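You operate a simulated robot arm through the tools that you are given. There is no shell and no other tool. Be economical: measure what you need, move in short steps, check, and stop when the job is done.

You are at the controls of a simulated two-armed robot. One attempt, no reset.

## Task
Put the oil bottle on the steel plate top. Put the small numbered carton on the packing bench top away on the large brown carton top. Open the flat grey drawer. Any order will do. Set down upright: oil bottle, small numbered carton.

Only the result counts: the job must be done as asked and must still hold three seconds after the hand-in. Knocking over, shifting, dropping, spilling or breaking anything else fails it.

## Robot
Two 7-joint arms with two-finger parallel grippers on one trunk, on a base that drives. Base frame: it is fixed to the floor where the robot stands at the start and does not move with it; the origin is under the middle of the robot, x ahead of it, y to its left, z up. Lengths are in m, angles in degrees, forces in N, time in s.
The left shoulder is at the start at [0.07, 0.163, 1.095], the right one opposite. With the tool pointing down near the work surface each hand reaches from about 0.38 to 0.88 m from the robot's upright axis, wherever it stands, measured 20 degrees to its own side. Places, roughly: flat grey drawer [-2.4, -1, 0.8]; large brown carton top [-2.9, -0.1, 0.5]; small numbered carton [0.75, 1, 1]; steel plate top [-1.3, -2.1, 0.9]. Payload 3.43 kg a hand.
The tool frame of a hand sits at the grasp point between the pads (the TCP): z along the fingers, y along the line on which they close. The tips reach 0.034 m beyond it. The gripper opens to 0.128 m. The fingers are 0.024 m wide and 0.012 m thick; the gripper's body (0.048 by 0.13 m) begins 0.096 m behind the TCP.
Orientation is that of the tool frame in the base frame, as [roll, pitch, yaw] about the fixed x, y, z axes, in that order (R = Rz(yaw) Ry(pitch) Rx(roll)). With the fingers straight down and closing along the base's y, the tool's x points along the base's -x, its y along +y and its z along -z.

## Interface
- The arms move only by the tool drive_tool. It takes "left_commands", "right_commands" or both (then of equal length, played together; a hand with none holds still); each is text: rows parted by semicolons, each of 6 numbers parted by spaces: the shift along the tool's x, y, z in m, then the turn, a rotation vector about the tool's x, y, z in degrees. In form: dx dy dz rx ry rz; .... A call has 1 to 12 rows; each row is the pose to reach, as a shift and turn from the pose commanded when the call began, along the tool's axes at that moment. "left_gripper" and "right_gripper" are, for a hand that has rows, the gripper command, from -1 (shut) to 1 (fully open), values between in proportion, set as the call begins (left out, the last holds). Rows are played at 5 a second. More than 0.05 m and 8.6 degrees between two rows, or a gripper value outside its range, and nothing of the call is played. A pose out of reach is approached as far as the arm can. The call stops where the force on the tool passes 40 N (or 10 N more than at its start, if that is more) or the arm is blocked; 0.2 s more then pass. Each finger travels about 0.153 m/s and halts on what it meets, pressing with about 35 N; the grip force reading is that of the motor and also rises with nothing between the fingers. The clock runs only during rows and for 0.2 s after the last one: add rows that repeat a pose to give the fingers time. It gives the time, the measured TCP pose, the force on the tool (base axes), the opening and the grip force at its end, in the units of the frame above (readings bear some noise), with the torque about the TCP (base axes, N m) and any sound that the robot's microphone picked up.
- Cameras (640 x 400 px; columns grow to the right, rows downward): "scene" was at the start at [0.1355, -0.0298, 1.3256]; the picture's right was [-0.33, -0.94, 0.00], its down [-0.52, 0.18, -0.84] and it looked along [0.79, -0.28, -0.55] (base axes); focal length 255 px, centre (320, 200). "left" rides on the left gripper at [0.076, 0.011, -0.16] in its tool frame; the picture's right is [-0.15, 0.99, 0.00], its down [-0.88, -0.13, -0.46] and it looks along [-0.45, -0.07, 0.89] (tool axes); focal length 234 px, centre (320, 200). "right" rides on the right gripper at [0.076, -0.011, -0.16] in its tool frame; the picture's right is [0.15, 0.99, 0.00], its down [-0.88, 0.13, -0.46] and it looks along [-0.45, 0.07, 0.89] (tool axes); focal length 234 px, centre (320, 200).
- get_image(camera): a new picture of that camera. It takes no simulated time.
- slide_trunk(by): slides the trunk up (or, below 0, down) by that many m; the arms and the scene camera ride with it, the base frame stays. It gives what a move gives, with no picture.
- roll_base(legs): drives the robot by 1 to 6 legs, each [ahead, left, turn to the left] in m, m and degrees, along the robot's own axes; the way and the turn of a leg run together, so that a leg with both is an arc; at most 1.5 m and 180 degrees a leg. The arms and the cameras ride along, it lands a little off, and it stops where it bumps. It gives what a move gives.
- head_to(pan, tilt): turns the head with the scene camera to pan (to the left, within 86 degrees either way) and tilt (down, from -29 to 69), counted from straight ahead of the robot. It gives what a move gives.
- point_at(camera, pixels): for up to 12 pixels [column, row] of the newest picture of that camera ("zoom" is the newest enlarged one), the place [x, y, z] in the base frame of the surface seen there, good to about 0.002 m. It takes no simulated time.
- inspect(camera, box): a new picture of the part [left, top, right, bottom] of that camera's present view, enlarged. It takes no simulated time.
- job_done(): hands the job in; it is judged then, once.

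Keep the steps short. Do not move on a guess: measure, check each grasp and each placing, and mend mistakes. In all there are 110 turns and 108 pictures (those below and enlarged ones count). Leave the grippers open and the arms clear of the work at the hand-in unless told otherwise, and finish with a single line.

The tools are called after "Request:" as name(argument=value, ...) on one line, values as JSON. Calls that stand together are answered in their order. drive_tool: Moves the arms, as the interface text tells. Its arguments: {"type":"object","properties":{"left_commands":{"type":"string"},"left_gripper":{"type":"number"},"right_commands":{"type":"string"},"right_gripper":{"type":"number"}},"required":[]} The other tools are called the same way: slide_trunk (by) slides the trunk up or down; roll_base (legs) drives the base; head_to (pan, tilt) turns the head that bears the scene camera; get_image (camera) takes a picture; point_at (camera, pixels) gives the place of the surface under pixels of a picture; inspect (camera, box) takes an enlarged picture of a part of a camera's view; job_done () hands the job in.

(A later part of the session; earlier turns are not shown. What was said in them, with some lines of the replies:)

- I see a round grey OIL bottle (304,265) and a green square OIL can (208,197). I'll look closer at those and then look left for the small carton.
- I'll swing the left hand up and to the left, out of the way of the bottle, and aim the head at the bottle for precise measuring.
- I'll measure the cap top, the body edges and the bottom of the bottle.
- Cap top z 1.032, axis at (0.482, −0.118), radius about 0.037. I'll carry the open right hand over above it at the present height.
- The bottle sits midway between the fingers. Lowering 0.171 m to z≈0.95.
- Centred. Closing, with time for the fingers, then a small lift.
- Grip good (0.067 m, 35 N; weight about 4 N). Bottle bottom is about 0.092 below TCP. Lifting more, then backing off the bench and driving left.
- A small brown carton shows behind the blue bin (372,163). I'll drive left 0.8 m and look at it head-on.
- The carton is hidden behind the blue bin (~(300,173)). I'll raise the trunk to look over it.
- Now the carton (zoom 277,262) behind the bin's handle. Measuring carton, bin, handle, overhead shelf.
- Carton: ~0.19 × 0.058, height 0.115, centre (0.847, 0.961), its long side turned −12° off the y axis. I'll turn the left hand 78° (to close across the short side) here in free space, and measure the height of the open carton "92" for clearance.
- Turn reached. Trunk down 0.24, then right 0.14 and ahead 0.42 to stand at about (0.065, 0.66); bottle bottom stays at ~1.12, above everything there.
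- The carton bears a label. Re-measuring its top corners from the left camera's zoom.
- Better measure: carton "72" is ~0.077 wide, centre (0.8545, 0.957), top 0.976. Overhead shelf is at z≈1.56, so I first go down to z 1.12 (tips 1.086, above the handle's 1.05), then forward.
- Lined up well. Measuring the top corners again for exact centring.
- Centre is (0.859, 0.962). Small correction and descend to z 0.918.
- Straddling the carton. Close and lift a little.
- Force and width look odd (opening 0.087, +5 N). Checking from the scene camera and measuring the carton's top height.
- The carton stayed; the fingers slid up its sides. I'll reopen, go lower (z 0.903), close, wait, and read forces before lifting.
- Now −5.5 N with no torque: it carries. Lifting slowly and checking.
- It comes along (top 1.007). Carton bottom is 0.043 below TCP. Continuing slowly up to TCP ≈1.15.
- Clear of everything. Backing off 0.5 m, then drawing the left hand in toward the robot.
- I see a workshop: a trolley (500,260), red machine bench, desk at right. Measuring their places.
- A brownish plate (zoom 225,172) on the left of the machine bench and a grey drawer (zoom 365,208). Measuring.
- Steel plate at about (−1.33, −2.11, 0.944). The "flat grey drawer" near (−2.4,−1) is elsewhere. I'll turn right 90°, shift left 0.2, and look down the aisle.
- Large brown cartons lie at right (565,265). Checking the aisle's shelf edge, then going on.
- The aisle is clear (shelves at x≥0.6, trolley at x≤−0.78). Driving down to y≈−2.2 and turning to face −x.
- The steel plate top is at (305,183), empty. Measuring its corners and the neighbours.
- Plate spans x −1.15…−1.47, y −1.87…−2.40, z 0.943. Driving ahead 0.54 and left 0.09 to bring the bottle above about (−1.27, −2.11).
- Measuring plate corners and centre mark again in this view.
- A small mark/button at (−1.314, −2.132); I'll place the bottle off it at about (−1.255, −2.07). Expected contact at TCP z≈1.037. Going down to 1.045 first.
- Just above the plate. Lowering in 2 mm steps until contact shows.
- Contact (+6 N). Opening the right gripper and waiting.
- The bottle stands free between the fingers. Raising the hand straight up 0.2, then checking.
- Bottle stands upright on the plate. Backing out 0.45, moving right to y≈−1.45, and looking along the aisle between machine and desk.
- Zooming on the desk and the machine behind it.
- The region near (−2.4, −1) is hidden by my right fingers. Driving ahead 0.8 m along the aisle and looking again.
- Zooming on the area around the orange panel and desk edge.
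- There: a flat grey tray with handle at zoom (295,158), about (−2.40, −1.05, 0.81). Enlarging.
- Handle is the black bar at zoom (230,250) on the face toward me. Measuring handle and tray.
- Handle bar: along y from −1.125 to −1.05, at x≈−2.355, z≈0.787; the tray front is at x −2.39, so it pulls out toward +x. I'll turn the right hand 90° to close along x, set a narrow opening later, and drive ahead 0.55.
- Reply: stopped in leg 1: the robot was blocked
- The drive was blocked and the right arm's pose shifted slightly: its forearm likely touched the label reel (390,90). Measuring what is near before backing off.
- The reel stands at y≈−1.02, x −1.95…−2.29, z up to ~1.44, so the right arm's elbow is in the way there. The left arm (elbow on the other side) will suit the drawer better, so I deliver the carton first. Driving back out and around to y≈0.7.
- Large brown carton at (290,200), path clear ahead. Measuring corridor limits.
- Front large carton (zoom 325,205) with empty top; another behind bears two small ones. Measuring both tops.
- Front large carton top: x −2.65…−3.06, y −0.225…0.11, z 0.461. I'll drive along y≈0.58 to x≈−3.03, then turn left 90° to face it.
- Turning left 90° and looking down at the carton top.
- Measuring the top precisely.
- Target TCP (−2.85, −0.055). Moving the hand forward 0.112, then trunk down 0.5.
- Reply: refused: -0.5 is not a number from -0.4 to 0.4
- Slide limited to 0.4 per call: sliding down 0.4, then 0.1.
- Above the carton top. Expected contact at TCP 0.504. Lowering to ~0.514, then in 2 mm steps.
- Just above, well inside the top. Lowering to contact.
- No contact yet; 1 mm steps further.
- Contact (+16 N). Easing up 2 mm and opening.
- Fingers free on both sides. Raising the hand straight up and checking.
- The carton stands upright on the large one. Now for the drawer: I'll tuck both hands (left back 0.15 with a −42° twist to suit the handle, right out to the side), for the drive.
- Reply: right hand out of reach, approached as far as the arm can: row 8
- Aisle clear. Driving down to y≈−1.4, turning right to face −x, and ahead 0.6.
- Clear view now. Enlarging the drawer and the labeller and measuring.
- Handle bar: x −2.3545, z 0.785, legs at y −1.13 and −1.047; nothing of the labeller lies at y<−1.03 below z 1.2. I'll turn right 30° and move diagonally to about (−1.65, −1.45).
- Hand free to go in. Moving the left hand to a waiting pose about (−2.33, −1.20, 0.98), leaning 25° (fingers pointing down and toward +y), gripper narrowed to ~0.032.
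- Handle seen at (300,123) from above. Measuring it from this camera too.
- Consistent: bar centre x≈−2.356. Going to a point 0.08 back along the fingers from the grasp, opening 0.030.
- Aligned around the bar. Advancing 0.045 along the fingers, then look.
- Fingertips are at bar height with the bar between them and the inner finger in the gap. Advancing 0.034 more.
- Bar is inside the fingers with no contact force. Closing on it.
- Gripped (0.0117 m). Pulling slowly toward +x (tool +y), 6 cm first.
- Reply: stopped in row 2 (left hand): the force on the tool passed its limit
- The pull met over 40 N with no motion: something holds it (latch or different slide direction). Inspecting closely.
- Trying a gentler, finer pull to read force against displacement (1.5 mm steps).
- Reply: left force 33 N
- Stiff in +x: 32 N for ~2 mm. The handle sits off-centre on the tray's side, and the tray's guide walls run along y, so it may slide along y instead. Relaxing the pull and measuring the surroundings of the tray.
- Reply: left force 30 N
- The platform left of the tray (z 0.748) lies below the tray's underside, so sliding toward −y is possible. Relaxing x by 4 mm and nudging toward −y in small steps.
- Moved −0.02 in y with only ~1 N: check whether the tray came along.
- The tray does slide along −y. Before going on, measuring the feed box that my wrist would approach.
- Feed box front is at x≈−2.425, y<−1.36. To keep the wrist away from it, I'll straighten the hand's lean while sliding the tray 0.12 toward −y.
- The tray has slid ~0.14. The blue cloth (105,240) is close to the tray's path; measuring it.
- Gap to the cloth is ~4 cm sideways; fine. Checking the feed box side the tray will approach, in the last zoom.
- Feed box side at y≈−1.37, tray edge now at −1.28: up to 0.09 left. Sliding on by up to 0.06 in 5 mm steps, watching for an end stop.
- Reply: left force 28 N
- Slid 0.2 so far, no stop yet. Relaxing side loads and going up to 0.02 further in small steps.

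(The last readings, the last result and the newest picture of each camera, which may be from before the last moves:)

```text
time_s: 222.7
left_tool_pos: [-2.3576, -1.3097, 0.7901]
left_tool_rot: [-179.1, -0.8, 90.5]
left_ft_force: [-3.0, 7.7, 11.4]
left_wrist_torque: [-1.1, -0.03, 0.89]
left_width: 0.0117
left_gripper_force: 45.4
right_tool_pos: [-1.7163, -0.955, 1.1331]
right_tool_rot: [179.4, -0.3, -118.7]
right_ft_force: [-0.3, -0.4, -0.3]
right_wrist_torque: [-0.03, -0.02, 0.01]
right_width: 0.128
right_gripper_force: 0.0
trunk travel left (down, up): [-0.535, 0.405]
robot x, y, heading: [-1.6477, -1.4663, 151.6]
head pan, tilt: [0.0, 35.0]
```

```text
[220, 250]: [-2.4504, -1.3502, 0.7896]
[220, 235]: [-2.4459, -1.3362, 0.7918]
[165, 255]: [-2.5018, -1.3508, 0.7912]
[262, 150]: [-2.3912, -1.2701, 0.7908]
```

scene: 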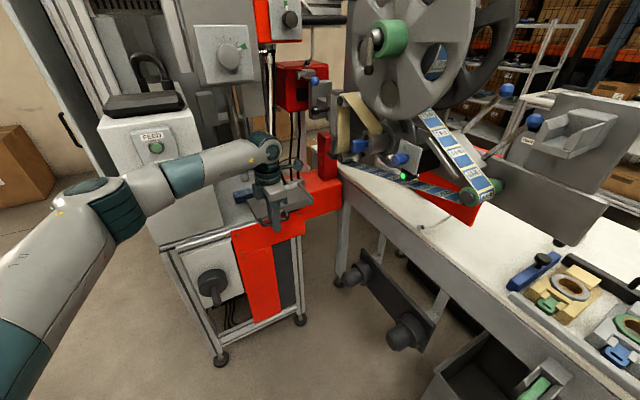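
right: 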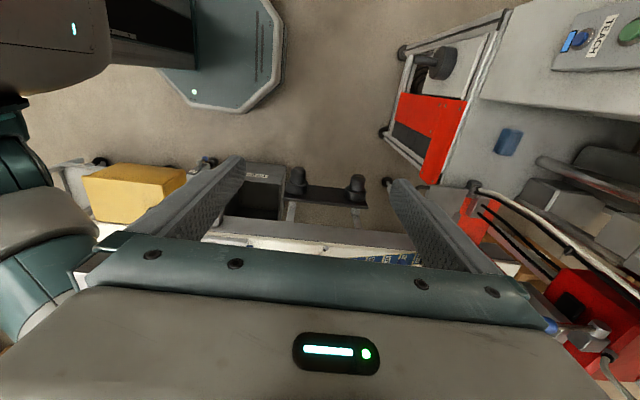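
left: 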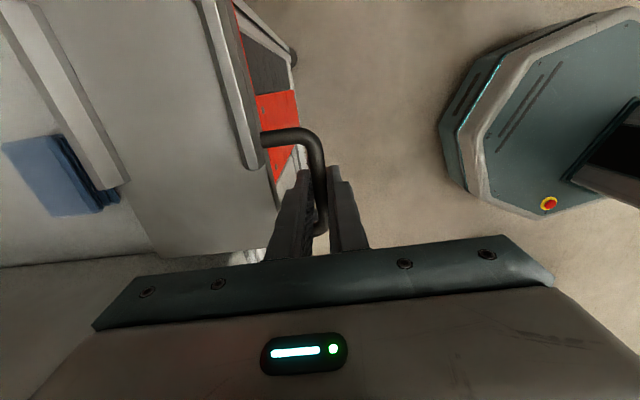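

A stop shows (+7.7 N in y) after ~0.217 m: drawer fully open. Easing 1 mm, opening the fingers only to 0.028 and withdrawing straight up.

Request:
drive_tool(left_commands="0.001 0 0 0 0 0; 0.001 0 0 0 0 0; 0.001 0 0 0 0 0; 0.001 0 0 0 0 0", left_gripper=-0.56)

Request:
inspect(camera="left", box=[200, 100, 440, 280])

```text
time_s: 223.7
left_tool_pos: [-2.3587, -1.3096, 0.7902]
left_tool_rot: [-179.2, -0.8, 90.6]
left_ft_force: [-0.1, 0.4, -0.3]
left_wrist_torque: [0.0, -0.03, -0.02]
left_width: 0.0283
left_gripper_force: 0.1
right_tool_pos: [-1.7181, -0.9561, 1.1326]
right_tool_rot: [179.4, -0.3, -118.6]
right_ft_force: [-0.4, 0.8, 0.3]
right_wrist_torque: [-0.01, 0.01, 0.0]
right_width: 0.128
right_gripper_force: 0.2
trunk travel left (down, up): [-0.535, 0.405]
robot x, y, heading: [-1.6467, -1.4615, 151.7]
head pan, tilt: [0.0, 35.0]
```

```text
2.22 times, centred on (320, 190) of left
```

zoom: 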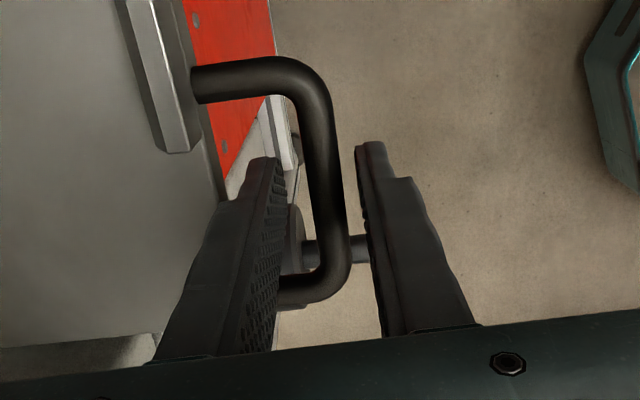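

Free, no contact. Straight up slowly.

Request:
drive_tool(left_commands="0 0 -0.01 0 0 0; 0 0 -0.025 0 0 0; 0 0 -0.045 0 0 0; 0 0 -0.07 0 0 0; 0 0.01 -0.1 0 0 0; 0 0.04 -0.12 0 0 0; 0 0.08 -0.14 0 0 0; 0 0.12 -0.15 0 0 0")

Request:
get_image(camera="scene")

```text
time_s: 225.5
left_tool_pos: [-2.2356, -1.3125, 0.9397]
left_tool_rot: [-179.1, -1.0, 90.7]
left_ft_force: [0.2, 0.5, -1.8]
left_wrist_torque: [0.02, 0.0, -0.01]
left_width: 0.0281
left_gripper_force: 0.0
right_tool_pos: [-1.7164, -0.9555, 1.1324]
right_tool_rot: [179.4, -0.4, -118.6]
right_ft_force: [-0.1, 0.2, 0.1]
right_wrist_torque: [-0.02, 0.01, -0.01]
right_width: 0.128
right_gripper_force: 0.1
trunk travel left (down, up): [-0.535, 0.405]
robot x, y, heading: [-1.6453, -1.4634, 151.5]
head pan, tilt: [0.0, 35.0]
```

```text
27 pictures are left
```

scene: 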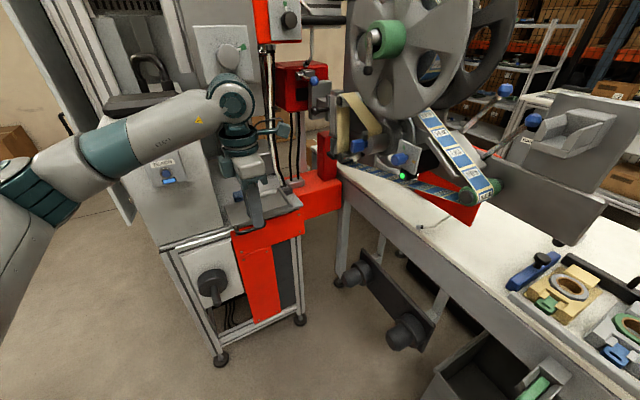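

Raising the left hand, opening it, and backing out the way I came.

Request:
drive_tool(left_commands="0 0.03 -0.04 0 0 0; 0 0.06 -0.08 0 0 0; 0 0.08 -0.12 0 0 0; 0 0.08 -0.16 0 0 0", left_gripper=1)

Request:
roll_base(legs=[[-0.5, -0.3, 0]])

Request:
get_image(camera="scene")

Request:
head_to(pan=70, tilt=35)

Request:
get_image(camera="scene")

```text
time_s: 226.5
left_tool_pos: [-2.1514, -1.313, 1.0973]
left_tool_rot: [-179.1, -0.9, 90.6]
left_ft_force: [-0.2, 0.0, -0.7]
left_wrist_torque: [-0.01, 0.03, -0.02]
left_width: 0.1282
left_gripper_force: 0.1
right_tool_pos: [-1.7173, -0.9548, 1.1328]
right_tool_rot: [179.3, -0.3, -118.5]
right_ft_force: [-0.1, -0.3, -0.7]
right_wrist_torque: [-0.02, 0.04, -0.01]
right_width: 0.1283
right_gripper_force: 0.1
trunk travel left (down, up): [-0.535, 0.405]
robot x, y, heading: [-1.6464, -1.4666, 151.6]
head pan, tilt: [0.0, 35.0]
```

```text
time_s: 229.8
left_tool_pos: [-1.5778, -1.2866, 1.0992]
left_tool_rot: [-179.1, -0.9, 90.9]
left_ft_force: [1.2, 0.1, 0.3]
left_wrist_torque: [0.03, -0.01, 0.0]
left_width: 0.1281
left_gripper_force: 0.0
right_tool_pos: [-1.1438, -0.9265, 1.1314]
right_tool_rot: [179.4, -0.2, -118.4]
right_ft_force: [-0.1, -0.6, -0.1]
right_wrist_torque: [0.04, 0.02, 0.0]
right_width: 0.1283
right_gripper_force: 0.0
trunk travel left (down, up): [-0.535, 0.405]
robot x, y, heading: [-1.0703, -1.4336, 151.9]
head pan, tilt: [0.0, 35.0]
```

```text
26 pictures are left
```

scene: 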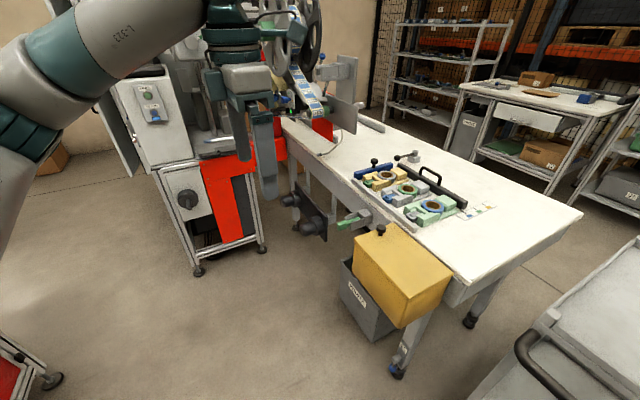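

```text
time_s: 231.2
left_tool_pos: [-1.5759, -1.2854, 1.0967]
left_tool_rot: [-179.1, -0.9, 90.9]
left_ft_force: [-0.2, 0.3, 0.2]
left_wrist_torque: [0.0, -0.02, 0.01]
left_width: 0.1278
left_gripper_force: 0.0
right_tool_pos: [-1.1447, -0.9266, 1.1329]
right_tool_rot: [179.4, -0.2, -118.4]
right_ft_force: [0.2, 0.0, -0.5]
right_wrist_torque: [0.02, 0.02, -0.02]
right_width: 0.1279
right_gripper_force: 0.0
trunk travel left (down, up): [-0.535, 0.405]
robot x, y, heading: [-1.0681, -1.4324, 152.0]
head pan, tilt: [70.0, 35.0]
```

```text
25 pictures are left
```

scene: 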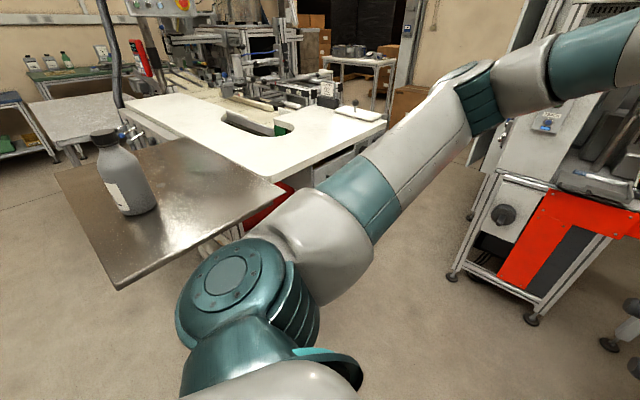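

The bottle stands upright on the plate. Verifying that the drawer stayed open (tray near (600,185)).

Request:
inspect(camera="scene", box=[520, 130, 640, 230])

Request:
point_at(camera="zoom", pixels=[[250, 280], [350, 300], [450, 330], [560, 340], [230, 260]])

```text
4.00 times, centred on (580, 180) of scene
```

zoom: 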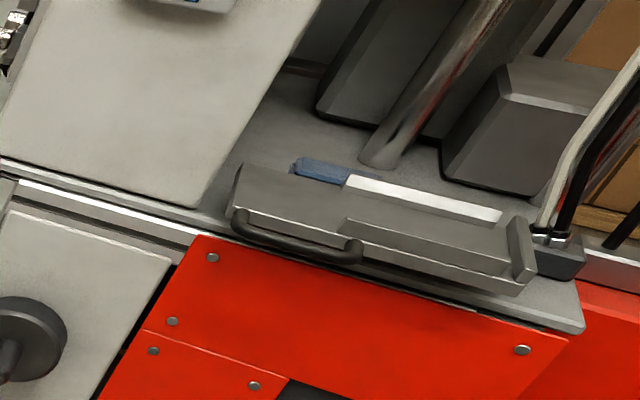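

```text
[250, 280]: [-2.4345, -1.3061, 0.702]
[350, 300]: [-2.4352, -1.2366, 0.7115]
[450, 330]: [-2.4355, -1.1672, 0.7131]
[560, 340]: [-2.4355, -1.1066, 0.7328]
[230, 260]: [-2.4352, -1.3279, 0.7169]
```

The drawer is fully slid out, the bottle and carton are in place, and both grippers are open and clear. Handing in.

Request:
job_done()

```text
The job is handed in.
```

The oil bottle stands upright on the steel plate, small carton 72 stands upright on the large brown carton, the grey drawer is slid fully open, and the job is handed in; on the way my right arm once touched the label reel, with no shift seen.
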